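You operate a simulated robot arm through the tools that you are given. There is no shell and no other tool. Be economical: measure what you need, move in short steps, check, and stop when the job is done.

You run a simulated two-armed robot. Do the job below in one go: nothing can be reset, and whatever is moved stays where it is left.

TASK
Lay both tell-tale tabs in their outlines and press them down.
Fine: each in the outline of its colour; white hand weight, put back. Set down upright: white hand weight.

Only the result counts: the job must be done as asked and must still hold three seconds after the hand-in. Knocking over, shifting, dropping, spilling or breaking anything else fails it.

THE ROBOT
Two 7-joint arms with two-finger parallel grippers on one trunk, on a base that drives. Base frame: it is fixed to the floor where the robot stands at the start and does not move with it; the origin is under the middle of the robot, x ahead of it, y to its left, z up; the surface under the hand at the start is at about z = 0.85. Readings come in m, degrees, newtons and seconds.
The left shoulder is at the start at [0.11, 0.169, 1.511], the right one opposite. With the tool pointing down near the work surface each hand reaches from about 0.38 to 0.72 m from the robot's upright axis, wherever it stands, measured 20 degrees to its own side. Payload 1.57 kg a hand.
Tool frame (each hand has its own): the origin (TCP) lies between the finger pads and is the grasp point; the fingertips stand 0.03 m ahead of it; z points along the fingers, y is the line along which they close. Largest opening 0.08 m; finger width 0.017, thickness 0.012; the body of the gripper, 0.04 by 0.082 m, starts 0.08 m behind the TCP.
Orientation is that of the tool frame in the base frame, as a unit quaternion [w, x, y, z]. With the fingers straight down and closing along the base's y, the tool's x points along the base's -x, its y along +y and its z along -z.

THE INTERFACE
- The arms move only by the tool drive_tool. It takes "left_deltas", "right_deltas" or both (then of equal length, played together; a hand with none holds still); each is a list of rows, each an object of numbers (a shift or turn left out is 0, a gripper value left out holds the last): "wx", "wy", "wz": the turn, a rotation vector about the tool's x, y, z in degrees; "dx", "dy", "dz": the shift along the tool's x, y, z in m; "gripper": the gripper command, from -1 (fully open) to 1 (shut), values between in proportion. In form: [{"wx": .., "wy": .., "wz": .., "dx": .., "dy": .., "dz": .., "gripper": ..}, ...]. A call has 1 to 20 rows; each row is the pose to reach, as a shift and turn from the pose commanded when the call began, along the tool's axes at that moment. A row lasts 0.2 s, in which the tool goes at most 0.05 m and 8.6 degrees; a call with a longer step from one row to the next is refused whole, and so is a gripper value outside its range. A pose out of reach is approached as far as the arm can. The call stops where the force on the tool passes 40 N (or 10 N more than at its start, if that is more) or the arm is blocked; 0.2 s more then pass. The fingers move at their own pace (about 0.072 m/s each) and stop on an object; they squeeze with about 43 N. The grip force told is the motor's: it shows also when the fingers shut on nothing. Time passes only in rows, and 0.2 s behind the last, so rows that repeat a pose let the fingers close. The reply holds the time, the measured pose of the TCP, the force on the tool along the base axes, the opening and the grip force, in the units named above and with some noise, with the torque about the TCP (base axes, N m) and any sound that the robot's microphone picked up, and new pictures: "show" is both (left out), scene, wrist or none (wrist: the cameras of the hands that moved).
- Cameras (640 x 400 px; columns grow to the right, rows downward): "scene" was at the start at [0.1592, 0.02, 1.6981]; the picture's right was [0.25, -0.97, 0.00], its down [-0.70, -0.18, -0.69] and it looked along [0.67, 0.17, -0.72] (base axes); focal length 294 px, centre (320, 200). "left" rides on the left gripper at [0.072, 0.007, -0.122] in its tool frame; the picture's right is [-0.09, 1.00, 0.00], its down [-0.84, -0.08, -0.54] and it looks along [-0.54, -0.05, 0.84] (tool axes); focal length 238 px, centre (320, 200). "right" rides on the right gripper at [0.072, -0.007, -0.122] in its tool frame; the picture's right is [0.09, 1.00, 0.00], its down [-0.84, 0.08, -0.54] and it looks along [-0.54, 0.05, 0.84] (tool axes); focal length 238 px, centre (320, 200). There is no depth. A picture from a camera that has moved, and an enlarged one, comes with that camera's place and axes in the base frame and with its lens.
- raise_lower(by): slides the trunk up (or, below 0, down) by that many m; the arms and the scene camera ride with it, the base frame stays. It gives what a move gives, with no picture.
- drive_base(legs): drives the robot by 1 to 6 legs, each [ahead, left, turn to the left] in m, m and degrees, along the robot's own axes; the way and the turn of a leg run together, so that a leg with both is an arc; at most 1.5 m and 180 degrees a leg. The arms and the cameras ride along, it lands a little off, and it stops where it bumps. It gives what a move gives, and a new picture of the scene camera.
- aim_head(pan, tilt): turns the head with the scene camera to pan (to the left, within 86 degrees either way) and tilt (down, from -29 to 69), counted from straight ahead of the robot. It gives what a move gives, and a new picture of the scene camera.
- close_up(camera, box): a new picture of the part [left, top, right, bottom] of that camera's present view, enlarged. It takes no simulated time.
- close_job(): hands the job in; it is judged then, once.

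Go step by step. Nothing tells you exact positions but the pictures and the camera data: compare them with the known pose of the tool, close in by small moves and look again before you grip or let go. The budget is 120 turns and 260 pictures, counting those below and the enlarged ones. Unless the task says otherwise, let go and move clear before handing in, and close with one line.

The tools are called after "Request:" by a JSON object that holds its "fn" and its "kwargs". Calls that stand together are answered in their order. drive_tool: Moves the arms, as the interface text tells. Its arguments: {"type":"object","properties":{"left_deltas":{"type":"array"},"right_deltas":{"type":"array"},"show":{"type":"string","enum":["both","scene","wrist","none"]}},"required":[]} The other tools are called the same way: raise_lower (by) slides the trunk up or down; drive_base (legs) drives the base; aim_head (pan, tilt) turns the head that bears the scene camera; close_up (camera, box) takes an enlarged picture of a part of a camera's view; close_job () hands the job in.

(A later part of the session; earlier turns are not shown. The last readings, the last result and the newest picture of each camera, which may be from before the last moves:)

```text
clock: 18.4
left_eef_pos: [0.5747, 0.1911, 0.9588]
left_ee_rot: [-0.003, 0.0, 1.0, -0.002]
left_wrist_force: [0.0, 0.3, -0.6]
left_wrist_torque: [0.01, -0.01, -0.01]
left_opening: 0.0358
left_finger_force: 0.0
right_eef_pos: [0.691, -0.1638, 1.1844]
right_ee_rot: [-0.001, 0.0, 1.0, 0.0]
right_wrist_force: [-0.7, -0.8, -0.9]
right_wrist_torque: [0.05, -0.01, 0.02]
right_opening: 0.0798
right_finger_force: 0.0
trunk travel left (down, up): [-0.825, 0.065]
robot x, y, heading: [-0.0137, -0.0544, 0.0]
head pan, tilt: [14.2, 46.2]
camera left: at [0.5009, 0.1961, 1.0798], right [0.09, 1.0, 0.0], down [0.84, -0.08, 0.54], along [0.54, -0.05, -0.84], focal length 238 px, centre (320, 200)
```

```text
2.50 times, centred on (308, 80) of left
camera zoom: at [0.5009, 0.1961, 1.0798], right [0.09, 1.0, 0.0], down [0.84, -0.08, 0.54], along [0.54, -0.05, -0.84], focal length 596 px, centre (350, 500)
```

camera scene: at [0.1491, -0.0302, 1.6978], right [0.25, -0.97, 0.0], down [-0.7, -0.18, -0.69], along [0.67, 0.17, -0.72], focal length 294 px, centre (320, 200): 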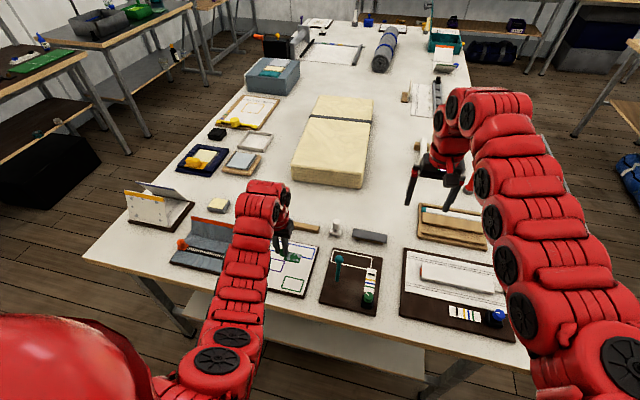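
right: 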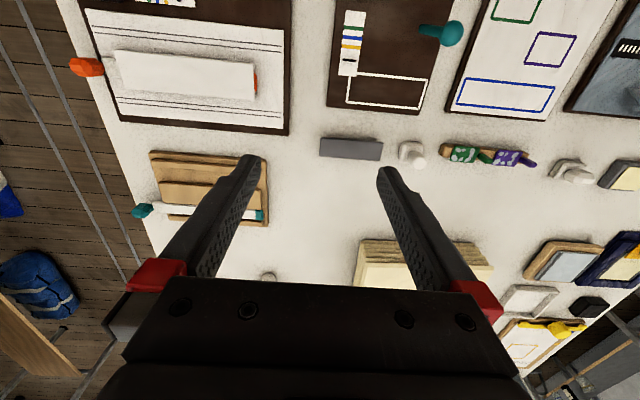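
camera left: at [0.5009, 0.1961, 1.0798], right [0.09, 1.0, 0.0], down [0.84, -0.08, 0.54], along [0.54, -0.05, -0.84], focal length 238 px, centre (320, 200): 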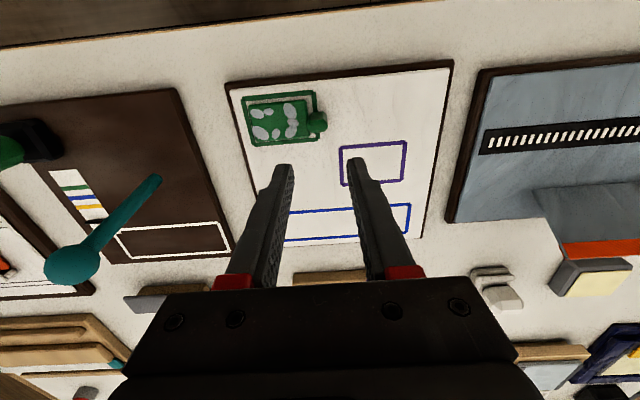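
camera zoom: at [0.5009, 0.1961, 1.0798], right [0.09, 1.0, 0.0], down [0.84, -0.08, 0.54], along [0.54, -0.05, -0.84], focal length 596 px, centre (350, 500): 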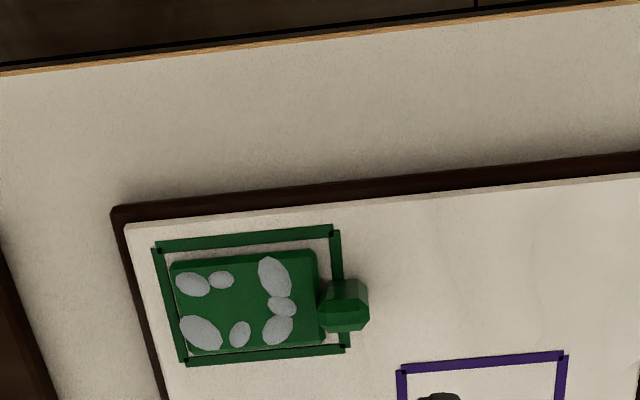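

Green is laid well. Now driving ahead (and a little left) for the purple tab.

Request:
{"fn": "drive_base", "kwargs": {"legs": [[0.17, 0.04, 0]]}}

Request:
{"fn": "drive_tool", "kwargs": {"left_deltas": [{"dx": -0.02, "dy": 0.03}, {"dx": -0.033, "dy": 0.059}, {"dx": -0.033, "dy": 0.059}], "show": "wrist"}}

Request:
{"fn": "close_up", "kwargs": {"camera": "left", "box": [240, 60, 432, 180]}}

```text
clock: 19.9
left_eef_pos: [0.7395, 0.2307, 0.9591]
left_ee_rot: [0.0, 0.0, 1.0, -0.001]
left_wrist_force: [0.0, 0.7, 0.0]
left_wrist_torque: [0.0, 0.0, -0.02]
left_opening: 0.0359
left_finger_force: 0.1
right_eef_pos: [0.8578, -0.1244, 1.1863]
right_ee_rot: [0.001, 0.001, 1.0, 0.001]
right_wrist_force: [1.2, 0.2, 1.0]
right_wrist_torque: [0.06, 0.03, -0.01]
right_opening: 0.08
right_finger_force: 0.1
trunk travel left (down, up): [-0.825, 0.065]
robot x, y, heading: [0.158, -0.0116, 0.0]
head pan, tilt: [14.2, 46.2]
camera scene: at [0.3126, 0.0092, 1.6985], right [0.25, -0.97, 0.0], down [-0.7, -0.18, -0.69], along [0.67, 0.17, -0.72], focal length 294 px, centre (320, 200)
```

scene: 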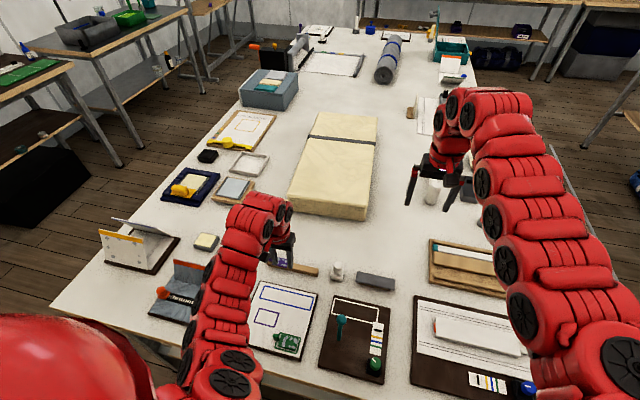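

```text
clock: 20.7
left_eef_pos: [0.775, 0.2908, 0.9581]
left_ee_rot: [-0.002, 0.0, 1.0, -0.001]
left_wrist_force: [0.0, -0.4, 0.3]
left_wrist_torque: [0.03, 0.02, 0.01]
left_opening: 0.0361
left_finger_force: 0.0
right_eef_pos: [0.8585, -0.124, 1.1844]
right_ee_rot: [0.0, 0.0, 1.0, 0.0]
right_wrist_force: [-0.1, -0.3, 1.2]
right_wrist_torque: [-0.02, -0.02, -0.03]
right_opening: 0.0799
right_finger_force: 0.0
trunk travel left (down, up): [-0.825, 0.065]
robot x, y, heading: [0.157, -0.0113, -0.2]
head pan, tilt: [14.2, 46.2]
camera left: at [0.7021, 0.2958, 1.079], right [0.09, 1.0, 0.0], down [0.84, -0.08, 0.54], along [0.54, -0.05, -0.84], focal length 238 px, centre (320, 200)
```

left: 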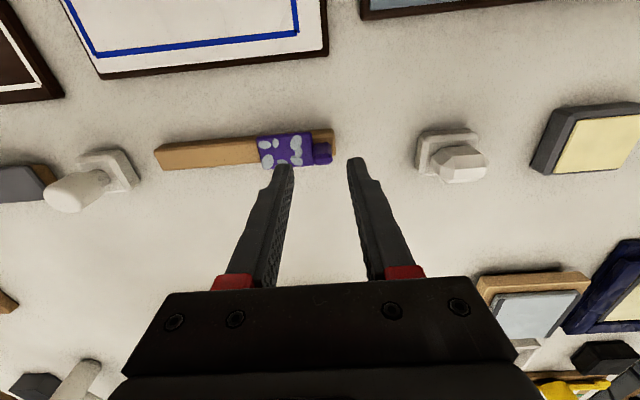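

```text
3.33 times, centred on (336, 120) of left
camera zoom: at [0.7021, 0.2958, 1.079], right [0.09, 1.0, 0.0], down [0.84, -0.08, 0.54], along [0.54, -0.05, -0.84], focal length 794 px, centre (267, 467)
```

zoom: 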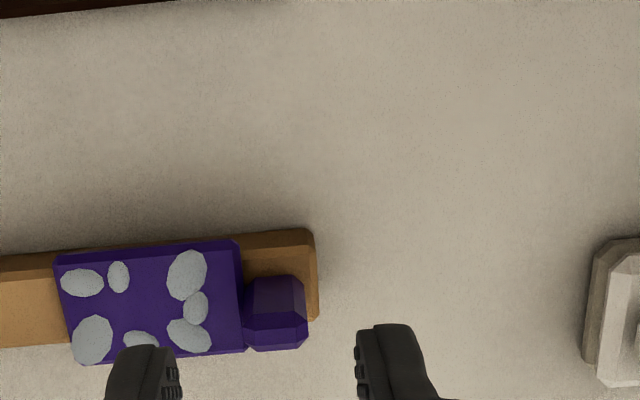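

The purple lug is at about (0.779, 0.2905), already centred. Descending and gripping it.

Request:
{"fn": "drive_tool", "kwargs": {"left_deltas": [{"dx": -0.0045, "dz": 0.015}, {"dx": -0.0045, "dz": 0.03}, {"dx": -0.0045, "dz": 0.0455}, {"dx": -0.0045, "dz": 0.0455}], "show": "none"}}

Request:
{"fn": "close_up", "kwargs": {"camera": "left", "box": [240, 80, 432, 200]}}

```text
clock: 21.7
left_eef_pos: [0.78, 0.2908, 0.9129]
left_ee_rot: [-0.001, 0.0, 1.0, -0.001]
left_wrist_force: [-0.1, 0.5, -0.4]
left_wrist_torque: [0.01, -0.03, -0.01]
left_opening: 0.036
left_finger_force: 0.0
right_eef_pos: [0.8586, -0.1248, 1.1842]
right_ee_rot: [0.0, 0.001, 1.0, 0.0]
right_wrist_force: [0.2, -1.5, -0.4]
right_wrist_torque: [0.0, 0.0, 0.01]
right_opening: 0.0799
right_finger_force: 0.0
trunk travel left (down, up): [-0.825, 0.065]
robot x, y, heading: [0.155, -0.0091, 0.1]
head pan, tilt: [14.2, 46.2]
```

```text
3.33 times, centred on (336, 140) of left
camera zoom: at [0.7059, 0.2953, 1.0344], right [0.09, 1.0, 0.0], down [0.84, -0.08, 0.54], along [0.54, -0.05, -0.84], focal length 794 px, centre (267, 400)
```

zoom: 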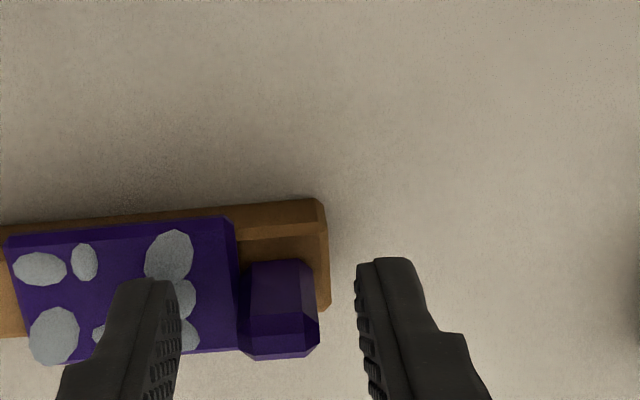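

Slight +y correction, then close and lift.

Request:
{"fn": "drive_tool", "kwargs": {"left_deltas": [{"dy": 0.002}, {"dy": 0.002, "gripper": 1}, {"dy": 0.002, "gripper": 1}, {"dy": 0.002, "gripper": 1}, {"dy": 0.002, "gripper": 1}], "show": "none"}}

Request:
{"fn": "drive_tool", "kwargs": {"left_deltas": [{"dz": -0.015}, {"dz": -0.035}, {"dz": -0.05}, {"dz": -0.05}], "show": "none"}}

Request:
{"fn": "drive_base", "kwargs": {"legs": [[-0.14, -0.03, 0]]}}

Request:
{"fn": "close_up", "kwargs": {"camera": "left", "box": [160, 0, 480, 200]}}

```text
clock: 22.9
left_eef_pos: [0.7801, 0.2915, 0.9129]
left_ee_rot: [-0.001, 0.0, 1.0, -0.001]
left_wrist_force: [0.7, -0.1, -0.2]
left_wrist_torque: [0.0, -0.01, -0.01]
left_opening: 0.0145
left_finger_force: 30.9
right_eef_pos: [0.8583, -0.1234, 1.1851]
right_ee_rot: [0.0, 0.001, 1.0, 0.0]
right_wrist_force: [-0.6, -0.2, -0.6]
right_wrist_torque: [-0.01, 0.0, -0.02]
right_opening: 0.0801
right_finger_force: 0.1
trunk travel left (down, up): [-0.825, 0.065]
robot x, y, heading: [0.1605, -0.012, -0.1]
head pan, tilt: [14.2, 46.2]
```

```text
clock: 23.9
left_eef_pos: [0.7791, 0.2923, 0.9629]
left_ee_rot: [-0.001, 0.0, 1.0, 0.0]
left_wrist_force: [-1.0, 0.2, 0.2]
left_wrist_torque: [0.0, 0.0, 0.0]
left_opening: 0.0139
left_finger_force: 30.3
right_eef_pos: [0.8593, -0.1231, 1.1852]
right_ee_rot: [0.001, 0.001, 1.0, -0.001]
right_wrist_force: [0.3, 0.5, -0.7]
right_wrist_torque: [0.01, -0.01, -0.01]
right_opening: 0.08
right_finger_force: 0.0
trunk travel left (down, up): [-0.825, 0.065]
robot x, y, heading: [0.1552, -0.0086, 0.1]
head pan, tilt: [14.2, 46.2]
```

```text
clock: 25.3
left_eef_pos: [0.6417, 0.2629, 0.9608]
left_ee_rot: [-0.003, -0.001, 1.0, -0.001]
left_wrist_force: [1.1, 0.0, -0.7]
left_wrist_torque: [0.01, 0.04, 0.0]
left_opening: 0.0143
left_finger_force: 30.4
right_eef_pos: [0.7217, -0.1517, 1.1838]
right_ee_rot: [0.0, -0.001, 1.0, 0.0]
right_wrist_force: [-0.3, -0.2, 0.1]
right_wrist_torque: [0.0, 0.02, 0.01]
right_opening: 0.0801
right_finger_force: 0.1
trunk travel left (down, up): [-0.825, 0.065]
robot x, y, heading: [0.0202, -0.0411, -0.1]
head pan, tilt: [14.2, 46.2]
camera scene: at [0.1789, -0.0196, 1.6978], right [0.25, -0.97, 0.0], down [-0.7, -0.18, -0.69], along [0.67, 0.17, -0.72], focal length 294 px, centre (320, 200)
```

scene: 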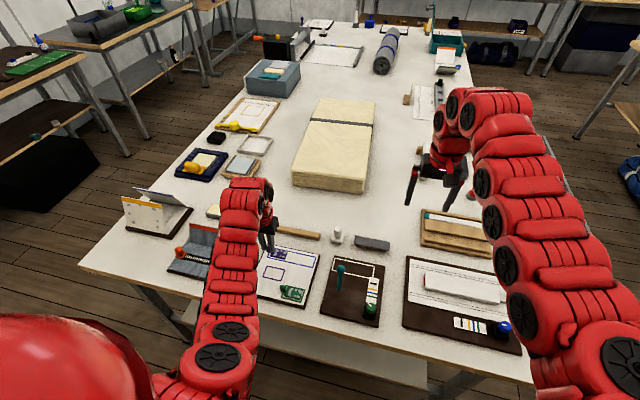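

```text
2.00 times, centred on (320, 100) of left
camera zoom: at [0.5685, 0.2683, 1.0834], right [0.09, 1.0, 0.0], down [0.84, -0.08, 0.54], along [0.54, -0.05, -0.84], focal length 477 px, centre (320, 400)
```

zoom: 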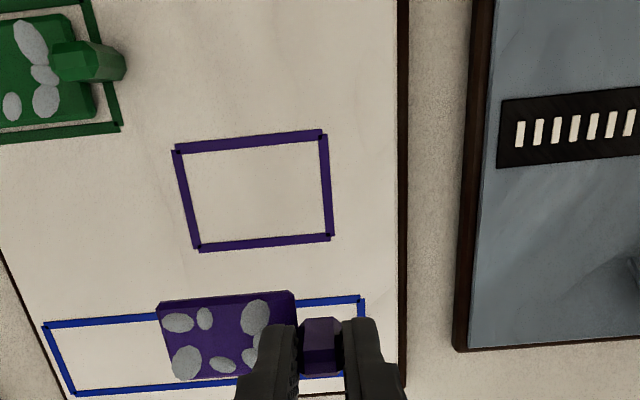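

Purple tab held with the same offset as green. Moving above the purple outline.

Request:
{"fn": "drive_tool", "kwargs": {"left_deltas": [{"dx": 0.02, "dy": 0.005}, {"dx": 0.0372, "dy": 0.0096, "dz": 0.015}, {"dx": 0.0372, "dy": 0.0096, "dz": 0.035}, {"dx": 0.0372, "dy": 0.0096, "dz": 0.04}, {"dx": 0.0372, "dy": 0.0096, "dz": 0.042}], "show": "none"}}

Request:
{"fn": "close_up", "kwargs": {"camera": "left", "box": [200, 60, 392, 180]}}

```text
clock: 26.5
left_eef_pos: [0.6034, 0.2724, 0.9206]
left_ee_rot: [-0.001, -0.001, 1.0, -0.001]
left_wrist_force: [0.2, 1.0, -0.1]
left_wrist_torque: [-0.01, 0.01, -0.02]
left_opening: 0.0142
left_finger_force: 30.7
right_eef_pos: [0.7193, -0.1529, 1.1859]
right_ee_rot: [0.0, 0.0, 1.0, 0.0]
right_wrist_force: [0.5, 0.1, -0.9]
right_wrist_torque: [0.02, 0.0, 0.01]
right_opening: 0.0801
right_finger_force: 0.1
trunk travel left (down, up): [-0.825, 0.065]
robot x, y, heading: [0.0168, -0.0397, -0.1]
head pan, tilt: [14.2, 46.2]
```

```text
3.33 times, centred on (296, 120) of left
camera zoom: at [0.5292, 0.2774, 1.0425], right [0.09, 1.0, 0.0], down [0.84, -0.08, 0.54], along [0.54, -0.05, -0.84], focal length 794 px, centre (400, 467)
```

zoom: 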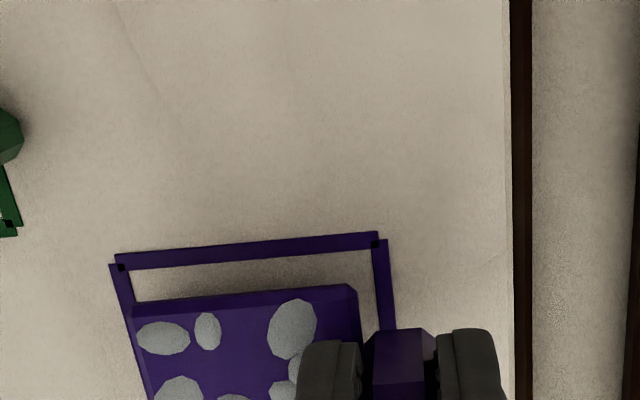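

Needs about −1.5 mm in y and +1.5 mm in x. Applying that while descending to contact.

Request:
{"fn": "drive_tool", "kwargs": {"left_deltas": [{"dx": -0.0015, "dy": -0.0015, "dz": 0.004}, {"dx": -0.0015, "dy": -0.0015, "dz": 0.009}, {"dx": -0.0015, "dy": -0.0015, "dz": 0.012}, {"dx": -0.0015, "dy": -0.0015, "dz": 0.014}, {"dx": -0.0015, "dy": -0.0015, "dz": 0.014}], "show": "none"}}

Request:
{"fn": "close_up", "kwargs": {"camera": "left", "box": [200, 60, 392, 180]}}

```text
clock: 27.7
left_eef_pos: [0.6036, 0.2707, 0.909]
left_ee_rot: [0.0, 0.0, 1.0, 0.0]
left_wrist_force: [3.4, 0.8, 11.4]
left_wrist_torque: [0.05, -0.14, 0.06]
left_opening: 0.0143
left_finger_force: 30.3
right_eef_pos: [0.7192, -0.1544, 1.1861]
right_ee_rot: [0.0, 0.001, 1.0, 0.0]
right_wrist_force: [-0.9, -0.1, -0.3]
right_wrist_torque: [-0.01, -0.01, -0.03]
right_opening: 0.0801
right_finger_force: 0.1
trunk travel left (down, up): [-0.825, 0.065]
robot x, y, heading: [0.0168, -0.0372, -0.3]
head pan, tilt: [14.2, 46.2]
```

```text
3.33 times, centred on (296, 120) of left
camera zoom: at [0.5306, 0.2759, 1.0299], right [0.09, 1.0, 0.0], down [0.84, -0.08, 0.54], along [0.54, -0.05, -0.84], focal length 794 px, centre (400, 467)
```

zoom: 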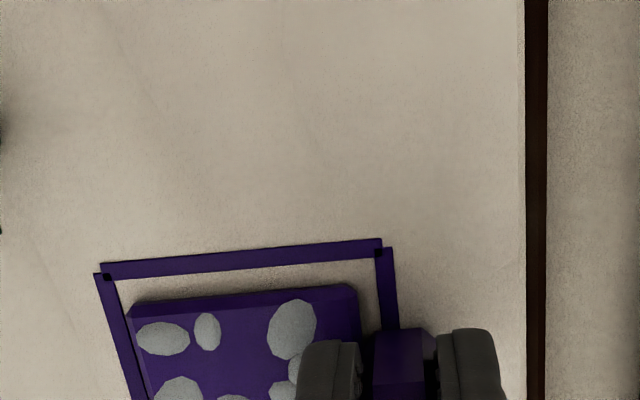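

Centred as the green one was. Releasing and lifting.

Request:
{"fn": "drive_tool", "kwargs": {"left_deltas": [{"dz": -0.001, "gripper": 0.1}, {"dz": -0.002, "gripper": 0.1}, {"dz": -0.002, "gripper": 0.1}], "show": "none"}}

Request:
{"fn": "drive_tool", "kwargs": {"left_deltas": [{"dz": -0.03}, {"dz": -0.05}, {"dz": -0.055, "dx": -0.02}], "show": "none"}}

Request:
{"fn": "close_up", "kwargs": {"camera": "left", "box": [180, 0, 436, 160]}}

```text
clock: 28.5
left_eef_pos: [0.6038, 0.2716, 0.9092]
left_ee_rot: [-0.003, 0.0, 1.0, -0.001]
left_wrist_force: [-1.0, 0.8, 0.3]
left_wrist_torque: [0.0, 0.01, 0.03]
left_opening: 0.0361
left_finger_force: 0.1
right_eef_pos: [0.7207, -0.1518, 1.1848]
right_ee_rot: [0.0, 0.001, 1.0, 0.001]
right_wrist_force: [0.4, 0.2, 0.4]
right_wrist_torque: [0.02, 0.02, 0.0]
right_opening: 0.08
right_finger_force: 0.0
trunk travel left (down, up): [-0.825, 0.065]
robot x, y, heading: [0.0168, -0.0402, -0.1]
head pan, tilt: [14.2, 46.2]
```

```text
clock: 29.3
left_eef_pos: [0.6254, 0.2703, 0.9633]
left_ee_rot: [-0.002, 0.0, 1.0, -0.001]
left_wrist_force: [-0.3, -0.1, -0.1]
left_wrist_torque: [-0.04, 0.03, 0.01]
left_opening: 0.036
left_finger_force: 0.0
right_eef_pos: [0.7215, -0.1522, 1.1851]
right_ee_rot: [0.0, 0.001, 1.0, 0.0]
right_wrist_force: [0.1, 0.5, 0.1]
right_wrist_torque: [0.0, -0.02, 0.0]
right_opening: 0.0801
right_finger_force: 0.1
trunk travel left (down, up): [-0.825, 0.065]
robot x, y, heading: [0.0152, -0.0417, -0.1]
head pan, tilt: [14.2, 46.2]
```

```text
2.50 times, centred on (308, 80) of left
camera zoom: at [0.5524, 0.2755, 1.0849], right [0.09, 1.0, 0.0], down [0.84, -0.08, 0.54], along [0.54, -0.05, -0.84], focal length 596 px, centre (350, 500)
```

zoom: 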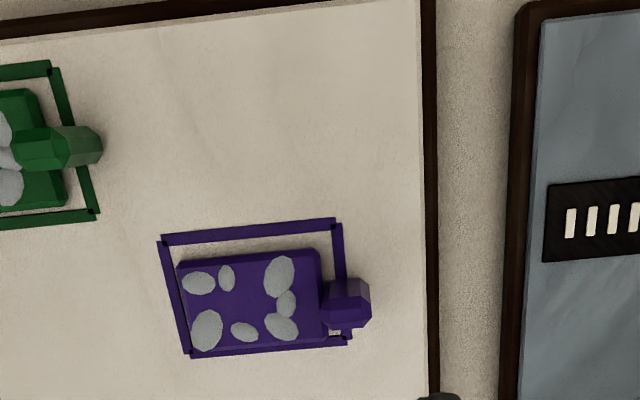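

Purple tab looks slightly toward the far line. I'll enlarge both tabs to check the gaps.

Request:
{"fn": "close_up", "kwargs": {"camera": "left", "box": [235, 80, 347, 150]}}

Request:
{"fn": "close_up", "kwargs": {"camera": "scene", "box": [240, 240, 352, 310]}}

```text
5.71 times, centred on (291, 115) of left
camera zoom: at [0.5524, 0.2755, 1.0849], right [0.09, 1.0, 0.0], down [0.84, -0.08, 0.54], along [0.54, -0.05, -0.84], focal length 1362 px, centre (486, 686)
```

zoom: 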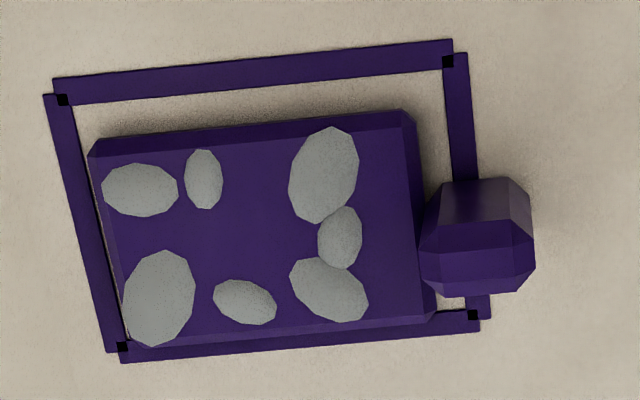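

```text
5.71 times, centred on (296, 275) of scene
camera zoom: at [0.1779, -0.0203, 1.698], right [0.25, -0.97, 0.0], down [-0.7, -0.18, -0.69], along [0.67, 0.17, -0.72], focal length 1682 px, centre (457, -229)
```

zoom: 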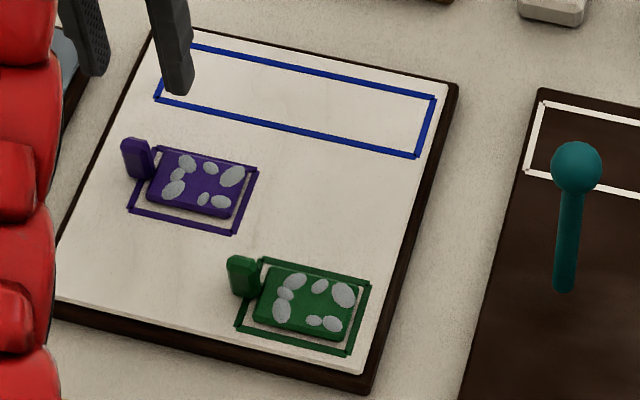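

The purple plate sits about 2 mm too far in +x. I'll re-grip its lug and nudge it to centre.

Request:
{"fn": "drive_tool", "kwargs": {"left_deltas": [{"dx": 0.0216, "dy": 0.0007, "dz": 0.005}, {"dx": 0.0216, "dy": 0.0007, "dz": 0.03}, {"dx": 0.0216, "dy": 0.0007, "dz": 0.0545}, {"dx": 0.0216, "dy": 0.0007, "dz": 0.0545}], "show": "none"}}

Request:
{"fn": "drive_tool", "kwargs": {"left_deltas": [{"gripper": 1}, {"gripper": 1}, {"gripper": 1}, {"dz": -0.003}, {"dz": -0.004}, {"dz": -0.004, "dx": 0.0022, "dy": 0.0012}, {"dz": -0.004, "dx": 0.0022, "dy": 0.0012}], "show": "none"}}

Request:
{"fn": "close_up", "kwargs": {"camera": "left", "box": [200, 60, 392, 180]}}

```text
clock: 30.3
left_eef_pos: [0.6017, 0.2711, 0.909]
left_ee_rot: [-0.003, -0.001, 1.0, -0.001]
left_wrist_force: [-0.2, -0.3, -0.3]
left_wrist_torque: [-0.01, 0.06, 0.03]
left_opening: 0.0359
left_finger_force: 0.0
right_eef_pos: [0.7203, -0.1518, 1.1867]
right_ee_rot: [0.001, 0.0, 1.0, 0.001]
right_wrist_force: [-0.1, 0.2, 0.6]
right_wrist_torque: [0.0, -0.04, -0.01]
right_opening: 0.0799
right_finger_force: 0.0
trunk travel left (down, up): [-0.825, 0.065]
robot x, y, heading: [0.0135, -0.0399, 0.1]
head pan, tilt: [14.2, 46.2]
```

```text
clock: 31.9
left_eef_pos: [0.6002, 0.2724, 0.9132]
left_ee_rot: [-0.002, 0.0, 1.0, -0.001]
left_wrist_force: [-0.2, 0.1, -1.0]
left_wrist_torque: [-0.02, 0.01, -0.03]
left_opening: 0.0141
left_finger_force: 30.8
right_eef_pos: [0.7191, -0.1532, 1.1846]
right_ee_rot: [0.001, 0.0, 1.0, -0.001]
right_wrist_force: [0.2, -0.5, -0.6]
right_wrist_torque: [0.01, 0.0, 0.02]
right_opening: 0.0801
right_finger_force: 0.1
trunk travel left (down, up): [-0.825, 0.065]
robot x, y, heading: [0.0207, -0.0415, 0.0]
head pan, tilt: [14.2, 46.2]
```

```text
3.33 times, centred on (296, 120) of left
camera zoom: at [0.5276, 0.2776, 1.0346], right [0.09, 1.0, 0.0], down [0.84, -0.08, 0.54], along [0.54, -0.05, -0.84], focal length 794 px, centre (400, 467)
```

zoom: 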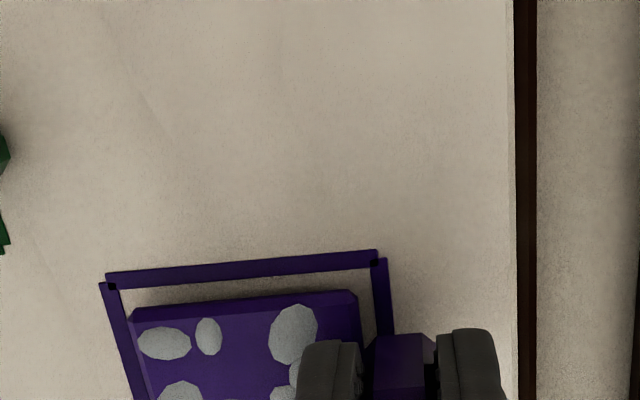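

Shifted as wanted. Lowering, releasing, lifting and checking both tabs.

Request:
{"fn": "drive_tool", "kwargs": {"left_deltas": [{"dz": 0.003}, {"dz": 0.006}, {"dz": 0.006}, {"dz": 0.005, "gripper": 0.1}, {"dz": 0.004, "gripper": 0.1}, {"dz": 0.004, "gripper": 0.1}], "show": "none"}}

Request:
{"fn": "drive_tool", "kwargs": {"left_deltas": [{"dz": -0.03}, {"dz": -0.05}, {"dz": -0.055, "dx": -0.02}, {"dz": -0.055, "dx": -0.03, "dy": -0.03}], "show": "none"}}

Request:
{"fn": "close_up", "kwargs": {"camera": "left", "box": [180, 0, 436, 160]}}

Request:
{"fn": "close_up", "kwargs": {"camera": "left", "box": [255, 60, 383, 140]}}

```text
clock: 33.3
left_eef_pos: [0.601, 0.2744, 0.9092]
left_ee_rot: [-0.002, -0.001, 1.0, -0.001]
left_wrist_force: [0.7, 0.2, -0.4]
left_wrist_torque: [-0.02, -0.01, 0.03]
left_opening: 0.0358
left_finger_force: 0.0
right_eef_pos: [0.7202, -0.1524, 1.1859]
right_ee_rot: [0.0, 0.0, 1.0, 0.0]
right_wrist_force: [0.2, -0.2, 0.2]
right_wrist_torque: [-0.02, -0.01, 0.0]
right_opening: 0.0801
right_finger_force: 0.0
trunk travel left (down, up): [-0.825, 0.065]
robot x, y, heading: [0.0182, -0.0415, 0.1]
head pan, tilt: [14.2, 46.2]
```

```text
clock: 34.3
left_eef_pos: [0.6322, 0.2434, 0.9653]
left_ee_rot: [-0.001, -0.001, 1.0, 0.0]
left_wrist_force: [-0.5, 0.0, -0.5]
left_wrist_torque: [0.0, 0.02, 0.01]
left_opening: 0.036
left_finger_force: 0.0
right_eef_pos: [0.7193, -0.1527, 1.1851]
right_ee_rot: [0.0, 0.0, 1.0, 0.001]
right_wrist_force: [-0.8, -0.1, -0.1]
right_wrist_torque: [0.01, 0.0, 0.01]
right_opening: 0.0802
right_finger_force: 0.0
trunk travel left (down, up): [-0.825, 0.065]
robot x, y, heading: [0.0164, -0.0376, 0.0]
head pan, tilt: [14.2, 46.2]
```

```text
2.50 times, centred on (308, 80) of left
camera zoom: at [0.5585, 0.2477, 1.0869], right [0.09, 1.0, 0.0], down [0.84, -0.08, 0.54], along [0.54, -0.05, -0.84], focal length 596 px, centre (350, 500)
```

zoom: 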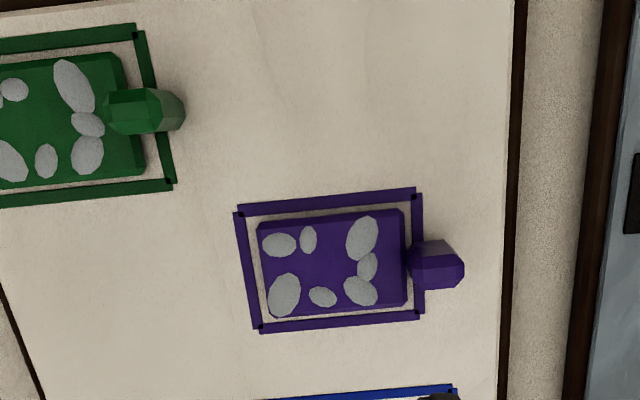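

```text
5.00 times, centred on (319, 100) of left
camera zoom: at [0.5585, 0.2477, 1.0869], right [0.09, 1.0, 0.0], down [0.84, -0.08, 0.54], along [0.54, -0.05, -0.84], focal length 1192 px, centre (325, 700)
```

zoom: 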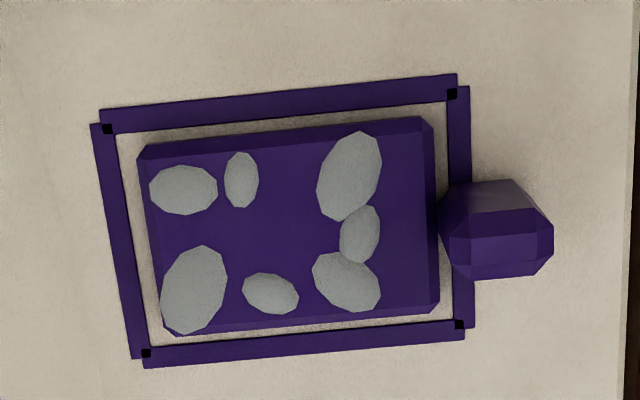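

Both tabs lie well inside their outlines. Now for the white weight: driving ahead and right to bring it within reach, then looking at it.

Request:
{"fn": "drive_base", "kwargs": {"legs": [[0.15, -0.06, 0]]}}

Request:
{"fn": "close_up", "kwargs": {"camera": "left", "box": [0, 0, 320, 200]}}

Request:
{"fn": "close_up", "kwargs": {"camera": "scene", "box": [270, 220, 398, 300]}}

```text
clock: 35.7
left_eef_pos: [0.7775, 0.1849, 0.9652]
left_ee_rot: [0.0, -0.001, 1.0, 0.0]
left_wrist_force: [0.7, -0.4, -1.0]
left_wrist_torque: [-0.01, -0.03, 0.0]
left_opening: 0.036
left_finger_force: 0.1
right_eef_pos: [0.866, -0.2108, 1.187]
right_ee_rot: [0.001, 0.0, 1.0, 0.0]
right_wrist_force: [0.4, 0.0, 0.6]
right_wrist_torque: [-0.03, -0.03, 0.01]
right_opening: 0.0801
right_finger_force: 0.0
trunk travel left (down, up): [-0.825, 0.065]
robot x, y, heading: [0.1659, -0.1004, 0.3]
head pan, tilt: [14.2, 46.2]
camera scene: at [0.3231, -0.0786, 1.6984], right [0.25, -0.97, 0.0], down [-0.7, -0.18, -0.69], along [0.67, 0.17, -0.72], focal length 294 px, centre (320, 200)
```

scene: 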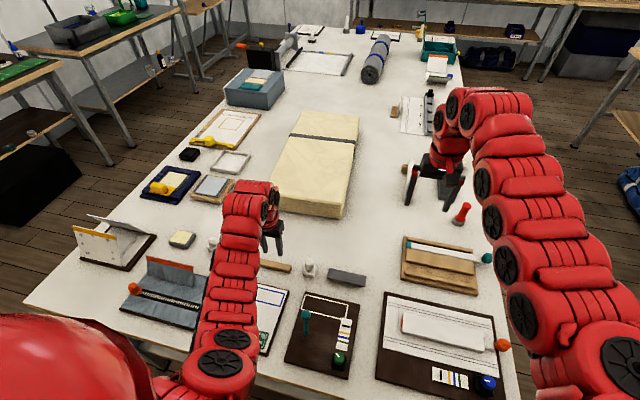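

```text
2.00 times, centred on (160, 100) of left
camera zoom: at [0.7055, 0.19, 1.0871], right [0.09, 1.0, 0.0], down [0.84, -0.07, 0.54], along [0.54, -0.05, -0.84], focal length 477 px, centre (640, 400)
```

zoom: 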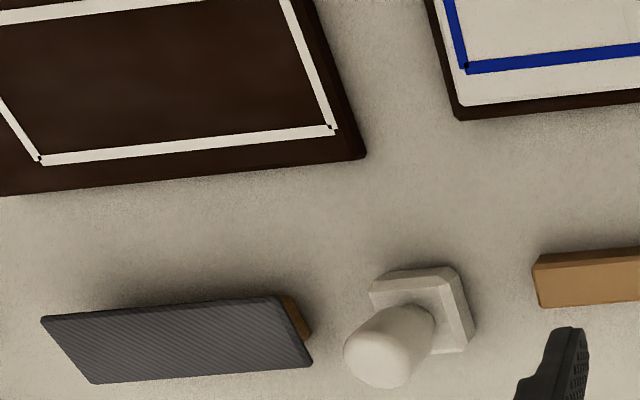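

```text
5.00 times, centred on (334, 260) of scene
camera zoom: at [0.3231, -0.0786, 1.6984], right [0.25, -0.97, 0.0], down [-0.7, -0.18, -0.69], along [0.67, 0.17, -0.72], focal length 1471 px, centre (250, -100)
```

zoom: 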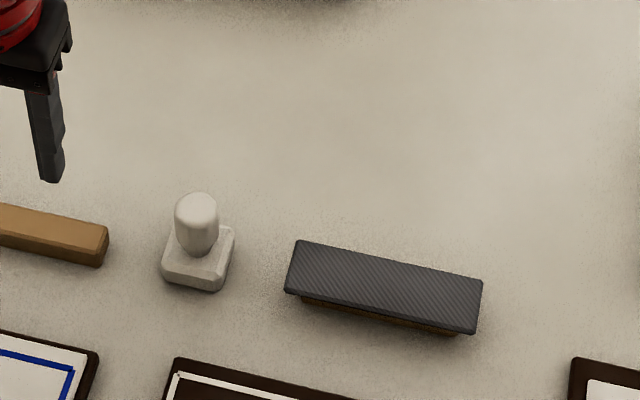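

The weight's centre is at about (0.791, 0.072), with knob top around z 0.91. Moving above it with fingers opened to about 60 mm.

Request:
{"fn": "drive_tool", "kwargs": {"left_deltas": [{"dx": -0.003, "dy": -0.04, "dz": -0.01, "gripper": -0.5}, {"dx": -0.008, "dy": -0.08, "dz": -0.01, "gripper": -0.5}, {"dx": -0.0135, "dy": -0.113, "dz": -0.01, "gripper": -0.5}, {"dx": -0.0135, "dy": -0.113, "dz": -0.01, "gripper": -0.5}], "show": "wrist"}}

Request:
{"fn": "close_up", "kwargs": {"camera": "left", "box": [240, 60, 432, 180]}}

Request:
{"fn": "close_up", "kwargs": {"camera": "scene", "box": [270, 220, 398, 300]}}

```text
clock: 36.7
left_eef_pos: [0.7937, 0.0728, 0.9756]
left_ee_rot: [-0.001, 0.0, 1.0, -0.001]
left_wrist_force: [0.2, 0.3, 0.6]
left_wrist_torque: [-0.02, 0.01, 0.02]
left_opening: 0.0598
left_finger_force: 0.1
right_eef_pos: [0.8684, -0.2113, 1.1853]
right_ee_rot: [0.001, 0.0, 1.0, -0.001]
right_wrist_force: [-0.9, 0.5, -0.4]
right_wrist_torque: [-0.05, -0.01, -0.02]
right_opening: 0.0797
right_finger_force: 0.0
trunk travel left (down, up): [-0.825, 0.065]
robot x, y, heading: [0.1655, -0.1003, 0.4]
head pan, tilt: [14.2, 46.2]
camera left: at [0.7205, 0.0767, 1.0971], right [0.09, 1.0, 0.0], down [0.84, -0.08, 0.54], along [0.54, -0.05, -0.84], focal length 238 px, centre (320, 200)
```

left: 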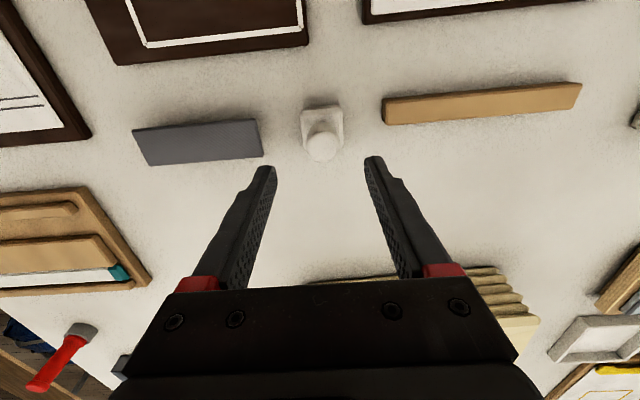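

```text
3.33 times, centred on (336, 120) of left
camera zoom: at [0.7205, 0.0767, 1.0971], right [0.09, 1.0, 0.0], down [0.84, -0.08, 0.54], along [0.54, -0.05, -0.84], focal length 794 px, centre (267, 467)
```

zoom: 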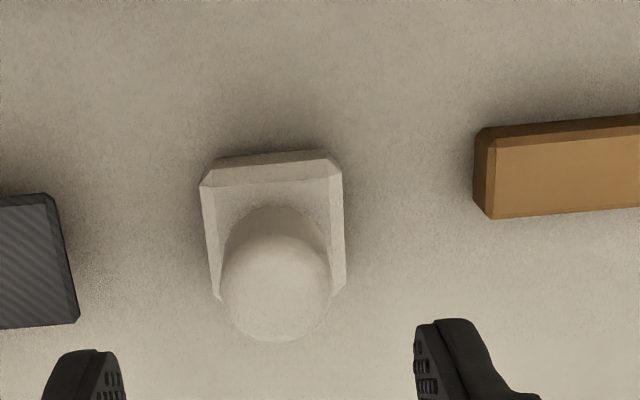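

```text
5.00 times, centred on (334, 260) of scene
camera zoom: at [0.3244, -0.0791, 1.6983], right [0.25, -0.97, 0.0], down [-0.7, -0.18, -0.69], along [0.67, 0.17, -0.72], focal length 1471 px, centre (250, -100)
```

zoom: 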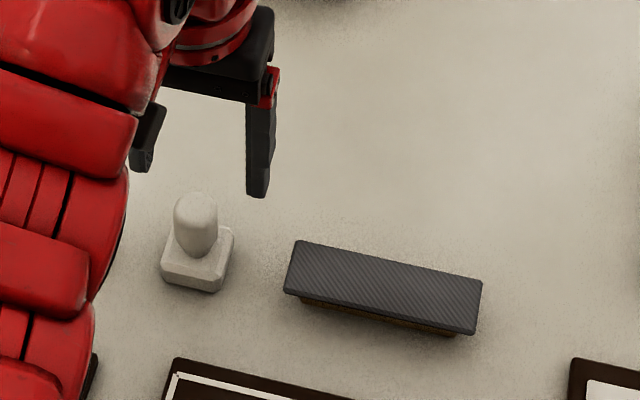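

The knob is centred between the fingers. Descending to grip it at z ≈ 0.906.

Request:
{"fn": "drive_tool", "kwargs": {"left_deltas": [{"dx": 0.0015, "dz": 0.025}, {"dx": 0.0015, "dz": 0.05}, {"dx": 0.0015, "dz": 0.07}, {"dx": 0.0015, "dz": 0.07}], "show": "none"}}

Request:
{"fn": "close_up", "kwargs": {"camera": "left", "box": [224, 80, 416, 200]}}

Request:
{"fn": "close_up", "kwargs": {"camera": "scene", "box": [270, 220, 398, 300]}}

```text
clock: 37.7
left_eef_pos: [0.7921, 0.0716, 0.904]
left_ee_rot: [-0.001, -0.001, 1.0, -0.001]
left_wrist_force: [-0.2, 0.1, 0.1]
left_wrist_torque: [0.01, -0.01, -0.02]
left_opening: 0.0599
left_finger_force: 0.0
right_eef_pos: [0.8696, -0.2117, 1.1855]
right_ee_rot: [0.0, 0.0, 1.0, 0.0]
right_wrist_force: [0.3, -0.3, -0.2]
right_wrist_torque: [0.0, -0.03, 0.01]
right_opening: 0.08
right_finger_force: 0.0
trunk travel left (down, up): [-0.825, 0.065]
robot x, y, heading: [0.1642, -0.0986, 0.3]
head pan, tilt: [14.2, 46.2]
```

```text
3.33 times, centred on (320, 140) of left
camera zoom: at [0.7191, 0.0761, 1.0262], right [0.09, 1.0, 0.0], down [0.84, -0.08, 0.54], along [0.54, -0.05, -0.84], focal length 794 px, centre (320, 400)
```

zoom: 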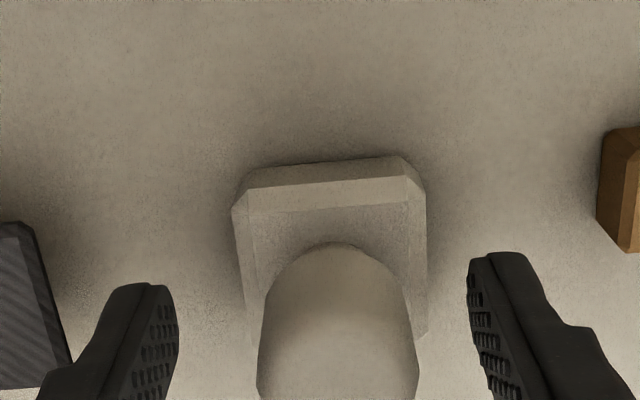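

```text
5.00 times, centred on (334, 260) of scene
camera zoom: at [0.3254, -0.0796, 1.6982], right [0.25, -0.97, 0.0], down [-0.7, -0.18, -0.69], along [0.67, 0.17, -0.72], focal length 1471 px, centre (250, -100)
```

zoom: 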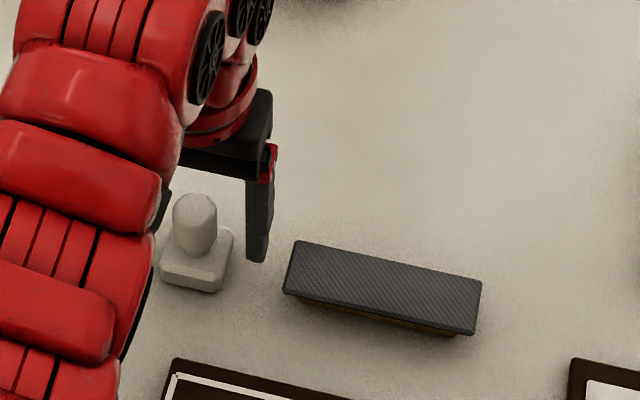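

The knob is about 2.5 mm toward +y; correcting, then closing.

Request:
{"fn": "drive_tool", "kwargs": {"left_deltas": [{"dy": 0.0025}, {"dy": 0.0025}, {"dy": 0.0025, "gripper": 1}, {"dy": 0.0025, "gripper": 1}, {"dy": 0.0025, "gripper": 1}, {"dy": 0.0025, "gripper": 1}], "show": "none"}}

Request:
{"fn": "close_up", "kwargs": {"camera": "left", "box": [224, 80, 416, 200]}}

Request:
{"fn": "close_up", "kwargs": {"camera": "scene", "box": [270, 220, 398, 300]}}

```text
clock: 39.1
left_eef_pos: [0.7924, 0.0731, 0.9055]
left_ee_rot: [-0.001, -0.001, 1.0, -0.001]
left_wrist_force: [-0.3, 0.2, 1.1]
left_wrist_torque: [0.18, 0.0, 0.0]
left_opening: 0.0271
left_finger_force: 37.7
right_eef_pos: [0.8683, -0.212, 1.1856]
right_ee_rot: [-0.001, 0.0, 1.0, 0.0]
right_wrist_force: [-1.5, 0.0, 0.0]
right_wrist_torque: [0.03, 0.02, -0.03]
right_opening: 0.0802
right_finger_force: 0.1
trunk travel left (down, up): [-0.825, 0.065]
robot x, y, heading: [0.1688, -0.1028, 0.3]
head pan, tilt: [14.2, 46.2]
```

```text
3.33 times, centred on (320, 140) of left
camera zoom: at [0.719, 0.0788, 1.0265], right [0.09, 1.0, 0.0], down [0.84, -0.08, 0.54], along [0.54, -0.05, -0.84], focal length 794 px, centre (320, 400)
```

zoom: 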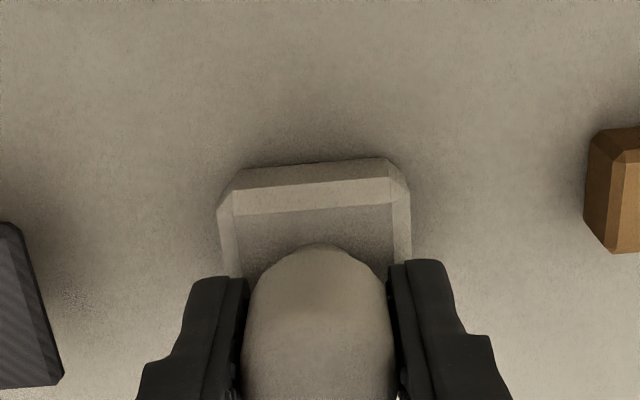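

```text
5.00 times, centred on (334, 260) of scene
camera zoom: at [0.3254, -0.0795, 1.6982], right [0.25, -0.97, 0.0], down [-0.7, -0.18, -0.69], along [0.67, 0.17, -0.72], focal length 1471 px, centre (250, -100)
```

zoom: 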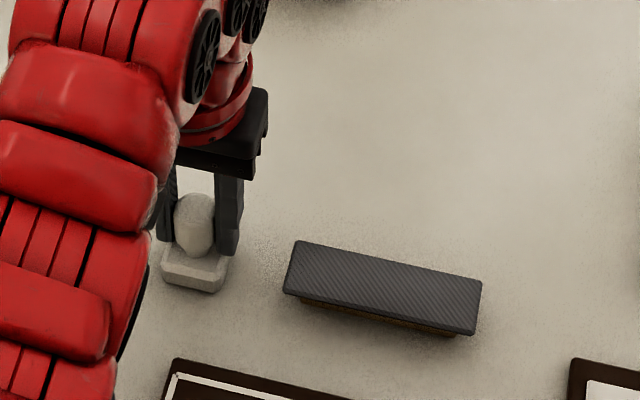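

Weight gripped (put-back pose: tool at (0.792, 0.074, 0.905)). Lifting and driving back to the card.

Request:
{"fn": "drive_tool", "kwargs": {"left_deltas": [{"dz": -0.02}, {"dz": -0.05}, {"dz": -0.075}, {"dz": -0.075}], "show": "none"}}

Request:
{"fn": "drive_base", "kwargs": {"legs": [[-0.16, 0.06, 0]]}}

Request:
{"fn": "close_up", "kwargs": {"camera": "left", "box": [160, 0, 480, 200]}}

```text
clock: 40.1
left_eef_pos: [0.7933, 0.0741, 0.9804]
left_ee_rot: [-0.002, -0.001, 1.0, -0.001]
left_wrist_force: [0.7, 0.4, -2.1]
left_wrist_torque: [-0.01, 0.0, 0.01]
left_opening: 0.0274
left_finger_force: 38.1
right_eef_pos: [0.8695, -0.2119, 1.1847]
right_ee_rot: [0.001, 0.0, 1.0, 0.0]
right_wrist_force: [-0.3, 0.6, 0.3]
right_wrist_torque: [0.0, -0.01, -0.01]
right_opening: 0.0799
right_finger_force: 0.1
trunk travel left (down, up): [-0.825, 0.065]
robot x, y, heading: [0.1673, -0.0982, 0.1]
head pan, tilt: [14.2, 46.2]
```

```text
clock: 41.5
left_eef_pos: [0.6363, 0.1334, 0.9801]
left_ee_rot: [-0.003, -0.002, 1.0, -0.001]
left_wrist_force: [-0.6, -0.9, -2.3]
left_wrist_torque: [-0.01, 0.02, 0.0]
left_opening: 0.0274
left_finger_force: 37.5
right_eef_pos: [0.7111, -0.1516, 1.1838]
right_ee_rot: [-0.001, 0.0, 1.0, 0.0]
right_wrist_force: [0.4, 0.3, 0.1]
right_wrist_torque: [-0.01, 0.05, -0.02]
right_opening: 0.0801
right_finger_force: 0.0
trunk travel left (down, up): [-0.825, 0.065]
robot x, y, heading: [0.0056, -0.0382, 0.0]
head pan, tilt: [14.2, 46.2]
camera scene: at [0.1698, -0.0198, 1.6978], right [0.25, -0.97, 0.0], down [-0.7, -0.18, -0.69], along [0.67, 0.17, -0.72], focal length 294 px, centre (320, 200)
```

scene: 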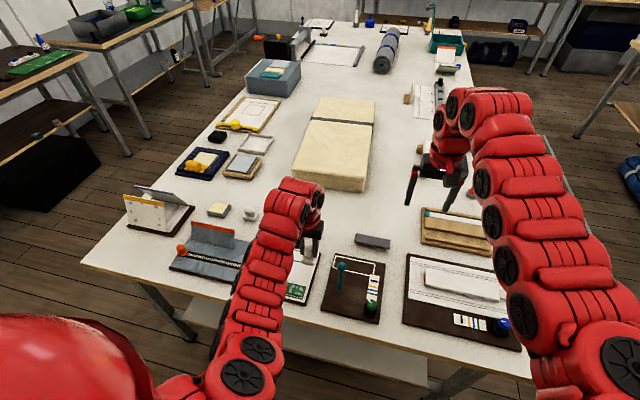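

```text
2.00 times, centred on (320, 100) of left
camera zoom: at [0.563, 0.1386, 1.1007], right [0.09, 1.0, 0.0], down [0.84, -0.08, 0.54], along [0.54, -0.05, -0.84], focal length 477 px, centre (320, 400)
```

zoom: 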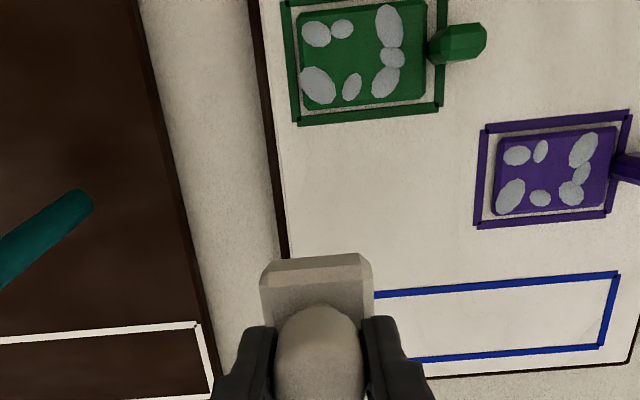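

Weight held upright. Moving over the green plate (4 mm to the −y side to stay clear of its lug).

Request:
{"fn": "drive_tool", "kwargs": {"left_deltas": [{"dx": 0.04, "dy": 0.01, "dz": 0.005}, {"dx": 0.075, "dy": 0.0196, "dz": 0.015}, {"dx": 0.0828, "dy": 0.0196, "dz": 0.03}, {"dx": 0.0828, "dy": 0.0196, "dz": 0.043}, {"dx": 0.0828, "dy": 0.0196, "dz": 0.045}], "show": "none"}}

Request:
{"fn": "close_up", "kwargs": {"camera": "left", "box": [200, 40, 456, 200]}}

Request:
{"fn": "close_up", "kwargs": {"camera": "scene", "box": [230, 230, 358, 310]}}

```text
clock: 42.8
left_eef_pos: [0.551, 0.1538, 0.935]
left_ee_rot: [0.0, -0.002, 1.0, -0.001]
left_wrist_force: [-0.4, 0.4, -3.2]
left_wrist_torque: [0.01, -0.02, 0.01]
left_opening: 0.0273
left_finger_force: 37.2
right_eef_pos: [0.7097, -0.1507, 1.1857]
right_ee_rot: [0.001, 0.0, 1.0, 0.0]
right_wrist_force: [-0.2, -0.5, -0.4]
right_wrist_torque: [0.01, 0.02, 0.02]
right_opening: 0.0801
right_finger_force: 0.1
trunk travel left (down, up): [-0.825, 0.065]
robot x, y, heading: [0.0078, -0.043, -0.1]
head pan, tilt: [14.2, 46.2]
```

```text
2.50 times, centred on (328, 120) of left
camera zoom: at [0.478, 0.159, 1.0568], right [0.09, 1.0, 0.0], down [0.84, -0.07, 0.54], along [0.54, -0.05, -0.84], focal length 596 px, centre (300, 400)
```

zoom: 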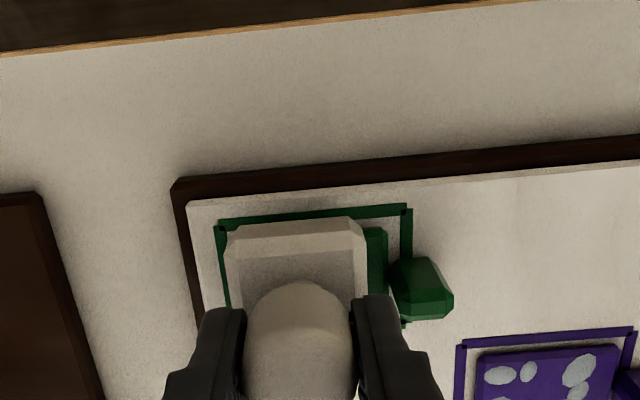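

```text
5.00 times, centred on (294, 270) of scene
camera zoom: at [0.1668, -0.0188, 1.6982], right [0.25, -0.97, 0.0], down [-0.7, -0.18, -0.69], along [0.67, 0.17, -0.72], focal length 1471 px, centre (450, -150)
```

zoom: 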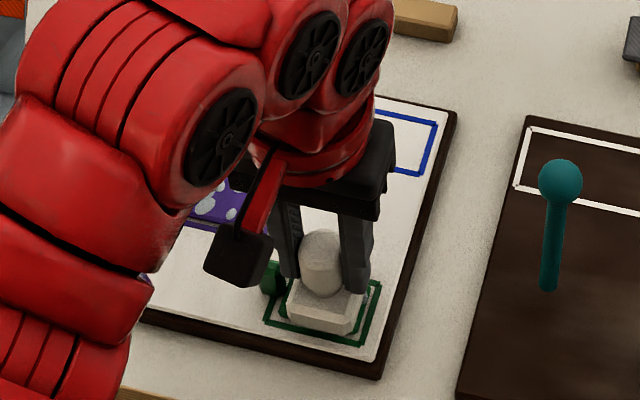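

Well positioned over the green plate. Pressing down gradually and holding.

Request:
{"fn": "drive_tool", "kwargs": {"left_deltas": [{"dx": -0.002, "dz": 0.006}, {"dx": -0.002, "dz": 0.01}, {"dx": -0.002, "dz": 0.013}, {"dx": -0.002, "dz": 0.014}, {"dx": -0.002, "dz": 0.014}], "show": "none"}}

```text
clock: 44.0
left_eef_pos: [0.5535, 0.1512, 0.9238]
left_ee_rot: [0.0, -0.001, 1.0, 0.001]
left_wrist_force: [4.5, 0.7, 34.0]
left_wrist_torque: [0.3, -0.14, -0.03]
left_opening: 0.0273
left_finger_force: 37.6
right_eef_pos: [0.7084, -0.1524, 1.1869]
right_ee_rot: [0.001, 0.0, 1.0, 0.002]
right_wrist_force: [0.2, 0.7, -0.5]
right_wrist_torque: [0.0, 0.02, 0.04]
right_opening: 0.0797
right_finger_force: 0.0
trunk travel left (down, up): [-0.825, 0.065]
robot x, y, heading: [0.0076, -0.0399, 0.0]
head pan, tilt: [14.2, 46.2]
```

Pressing with 34 N. Holding for a bit, then lifting and inspecting.

Request:
{"fn": "drive_tool", "kwargs": {"left_deltas": [{"dz": 0}, {"dz": 0}, {"dz": 0}, {"dz": 0}, {"dz": 0}, {"dz": 0}, {"dz": 0}, {"dz": 0}], "show": "none"}}

Request:
{"fn": "drive_tool", "kwargs": {"left_deltas": [{"dz": -0.01}, {"dz": -0.03}, {"dz": -0.05}, {"dz": -0.055, "dx": -0.03, "dy": 0}, {"dz": -0.055, "dx": -0.065, "dy": -0.01}], "show": "none"}}

Request:
{"fn": "close_up", "kwargs": {"camera": "left", "box": [200, 0, 520, 200]}}

```text
clock: 45.8
left_eef_pos: [0.5504, 0.1522, 0.9239]
left_ee_rot: [0.0, -0.001, 1.0, 0.0]
left_wrist_force: [0.3, -0.2, 31.8]
left_wrist_torque: [0.26, -0.01, 0.02]
left_opening: 0.0274
left_finger_force: 38.0
right_eef_pos: [0.7078, -0.1523, 1.1879]
right_ee_rot: [0.001, 0.0, 1.0, 0.001]
right_wrist_force: [-0.2, 0.1, 0.1]
right_wrist_torque: [0.01, 0.0, -0.07]
right_opening: 0.0802
right_finger_force: 0.0
trunk travel left (down, up): [-0.825, 0.065]
robot x, y, heading: [0.0085, -0.0425, 0.1]
head pan, tilt: [14.2, 46.2]
```

```text
clock: 47.0
left_eef_pos: [0.6201, 0.1419, 0.9768]
left_ee_rot: [-0.001, 0.001, 1.0, 0.0]
left_wrist_force: [0.8, -0.7, -1.8]
left_wrist_torque: [-0.02, 0.03, -0.02]
left_opening: 0.0272
left_finger_force: 37.5
right_eef_pos: [0.7115, -0.1525, 1.1849]
right_ee_rot: [-0.001, 0.001, 1.0, 0.0]
right_wrist_force: [0.4, 0.6, -0.5]
right_wrist_torque: [0.03, 0.04, 0.01]
right_opening: 0.0798
right_finger_force: 0.1
trunk travel left (down, up): [-0.825, 0.065]
robot x, y, heading: [0.0098, -0.0376, 0.0]
head pan, tilt: [14.2, 46.2]
```

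```text
2.00 times, centred on (360, 100) of left
camera zoom: at [0.5471, 0.1472, 1.0975], right [0.09, 1.0, 0.0], down [0.84, -0.08, 0.54], along [0.54, -0.05, -0.84], focal length 477 px, centre (240, 400)
```

zoom: 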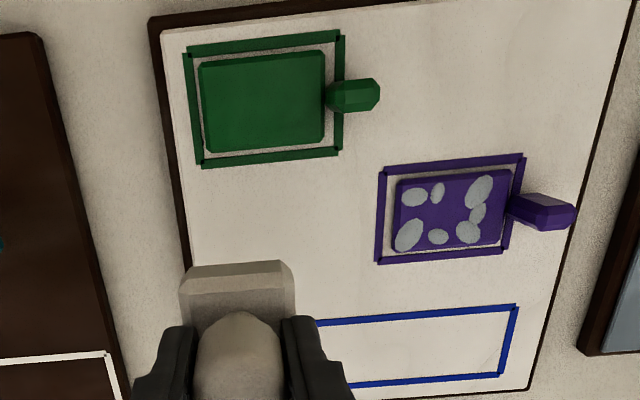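

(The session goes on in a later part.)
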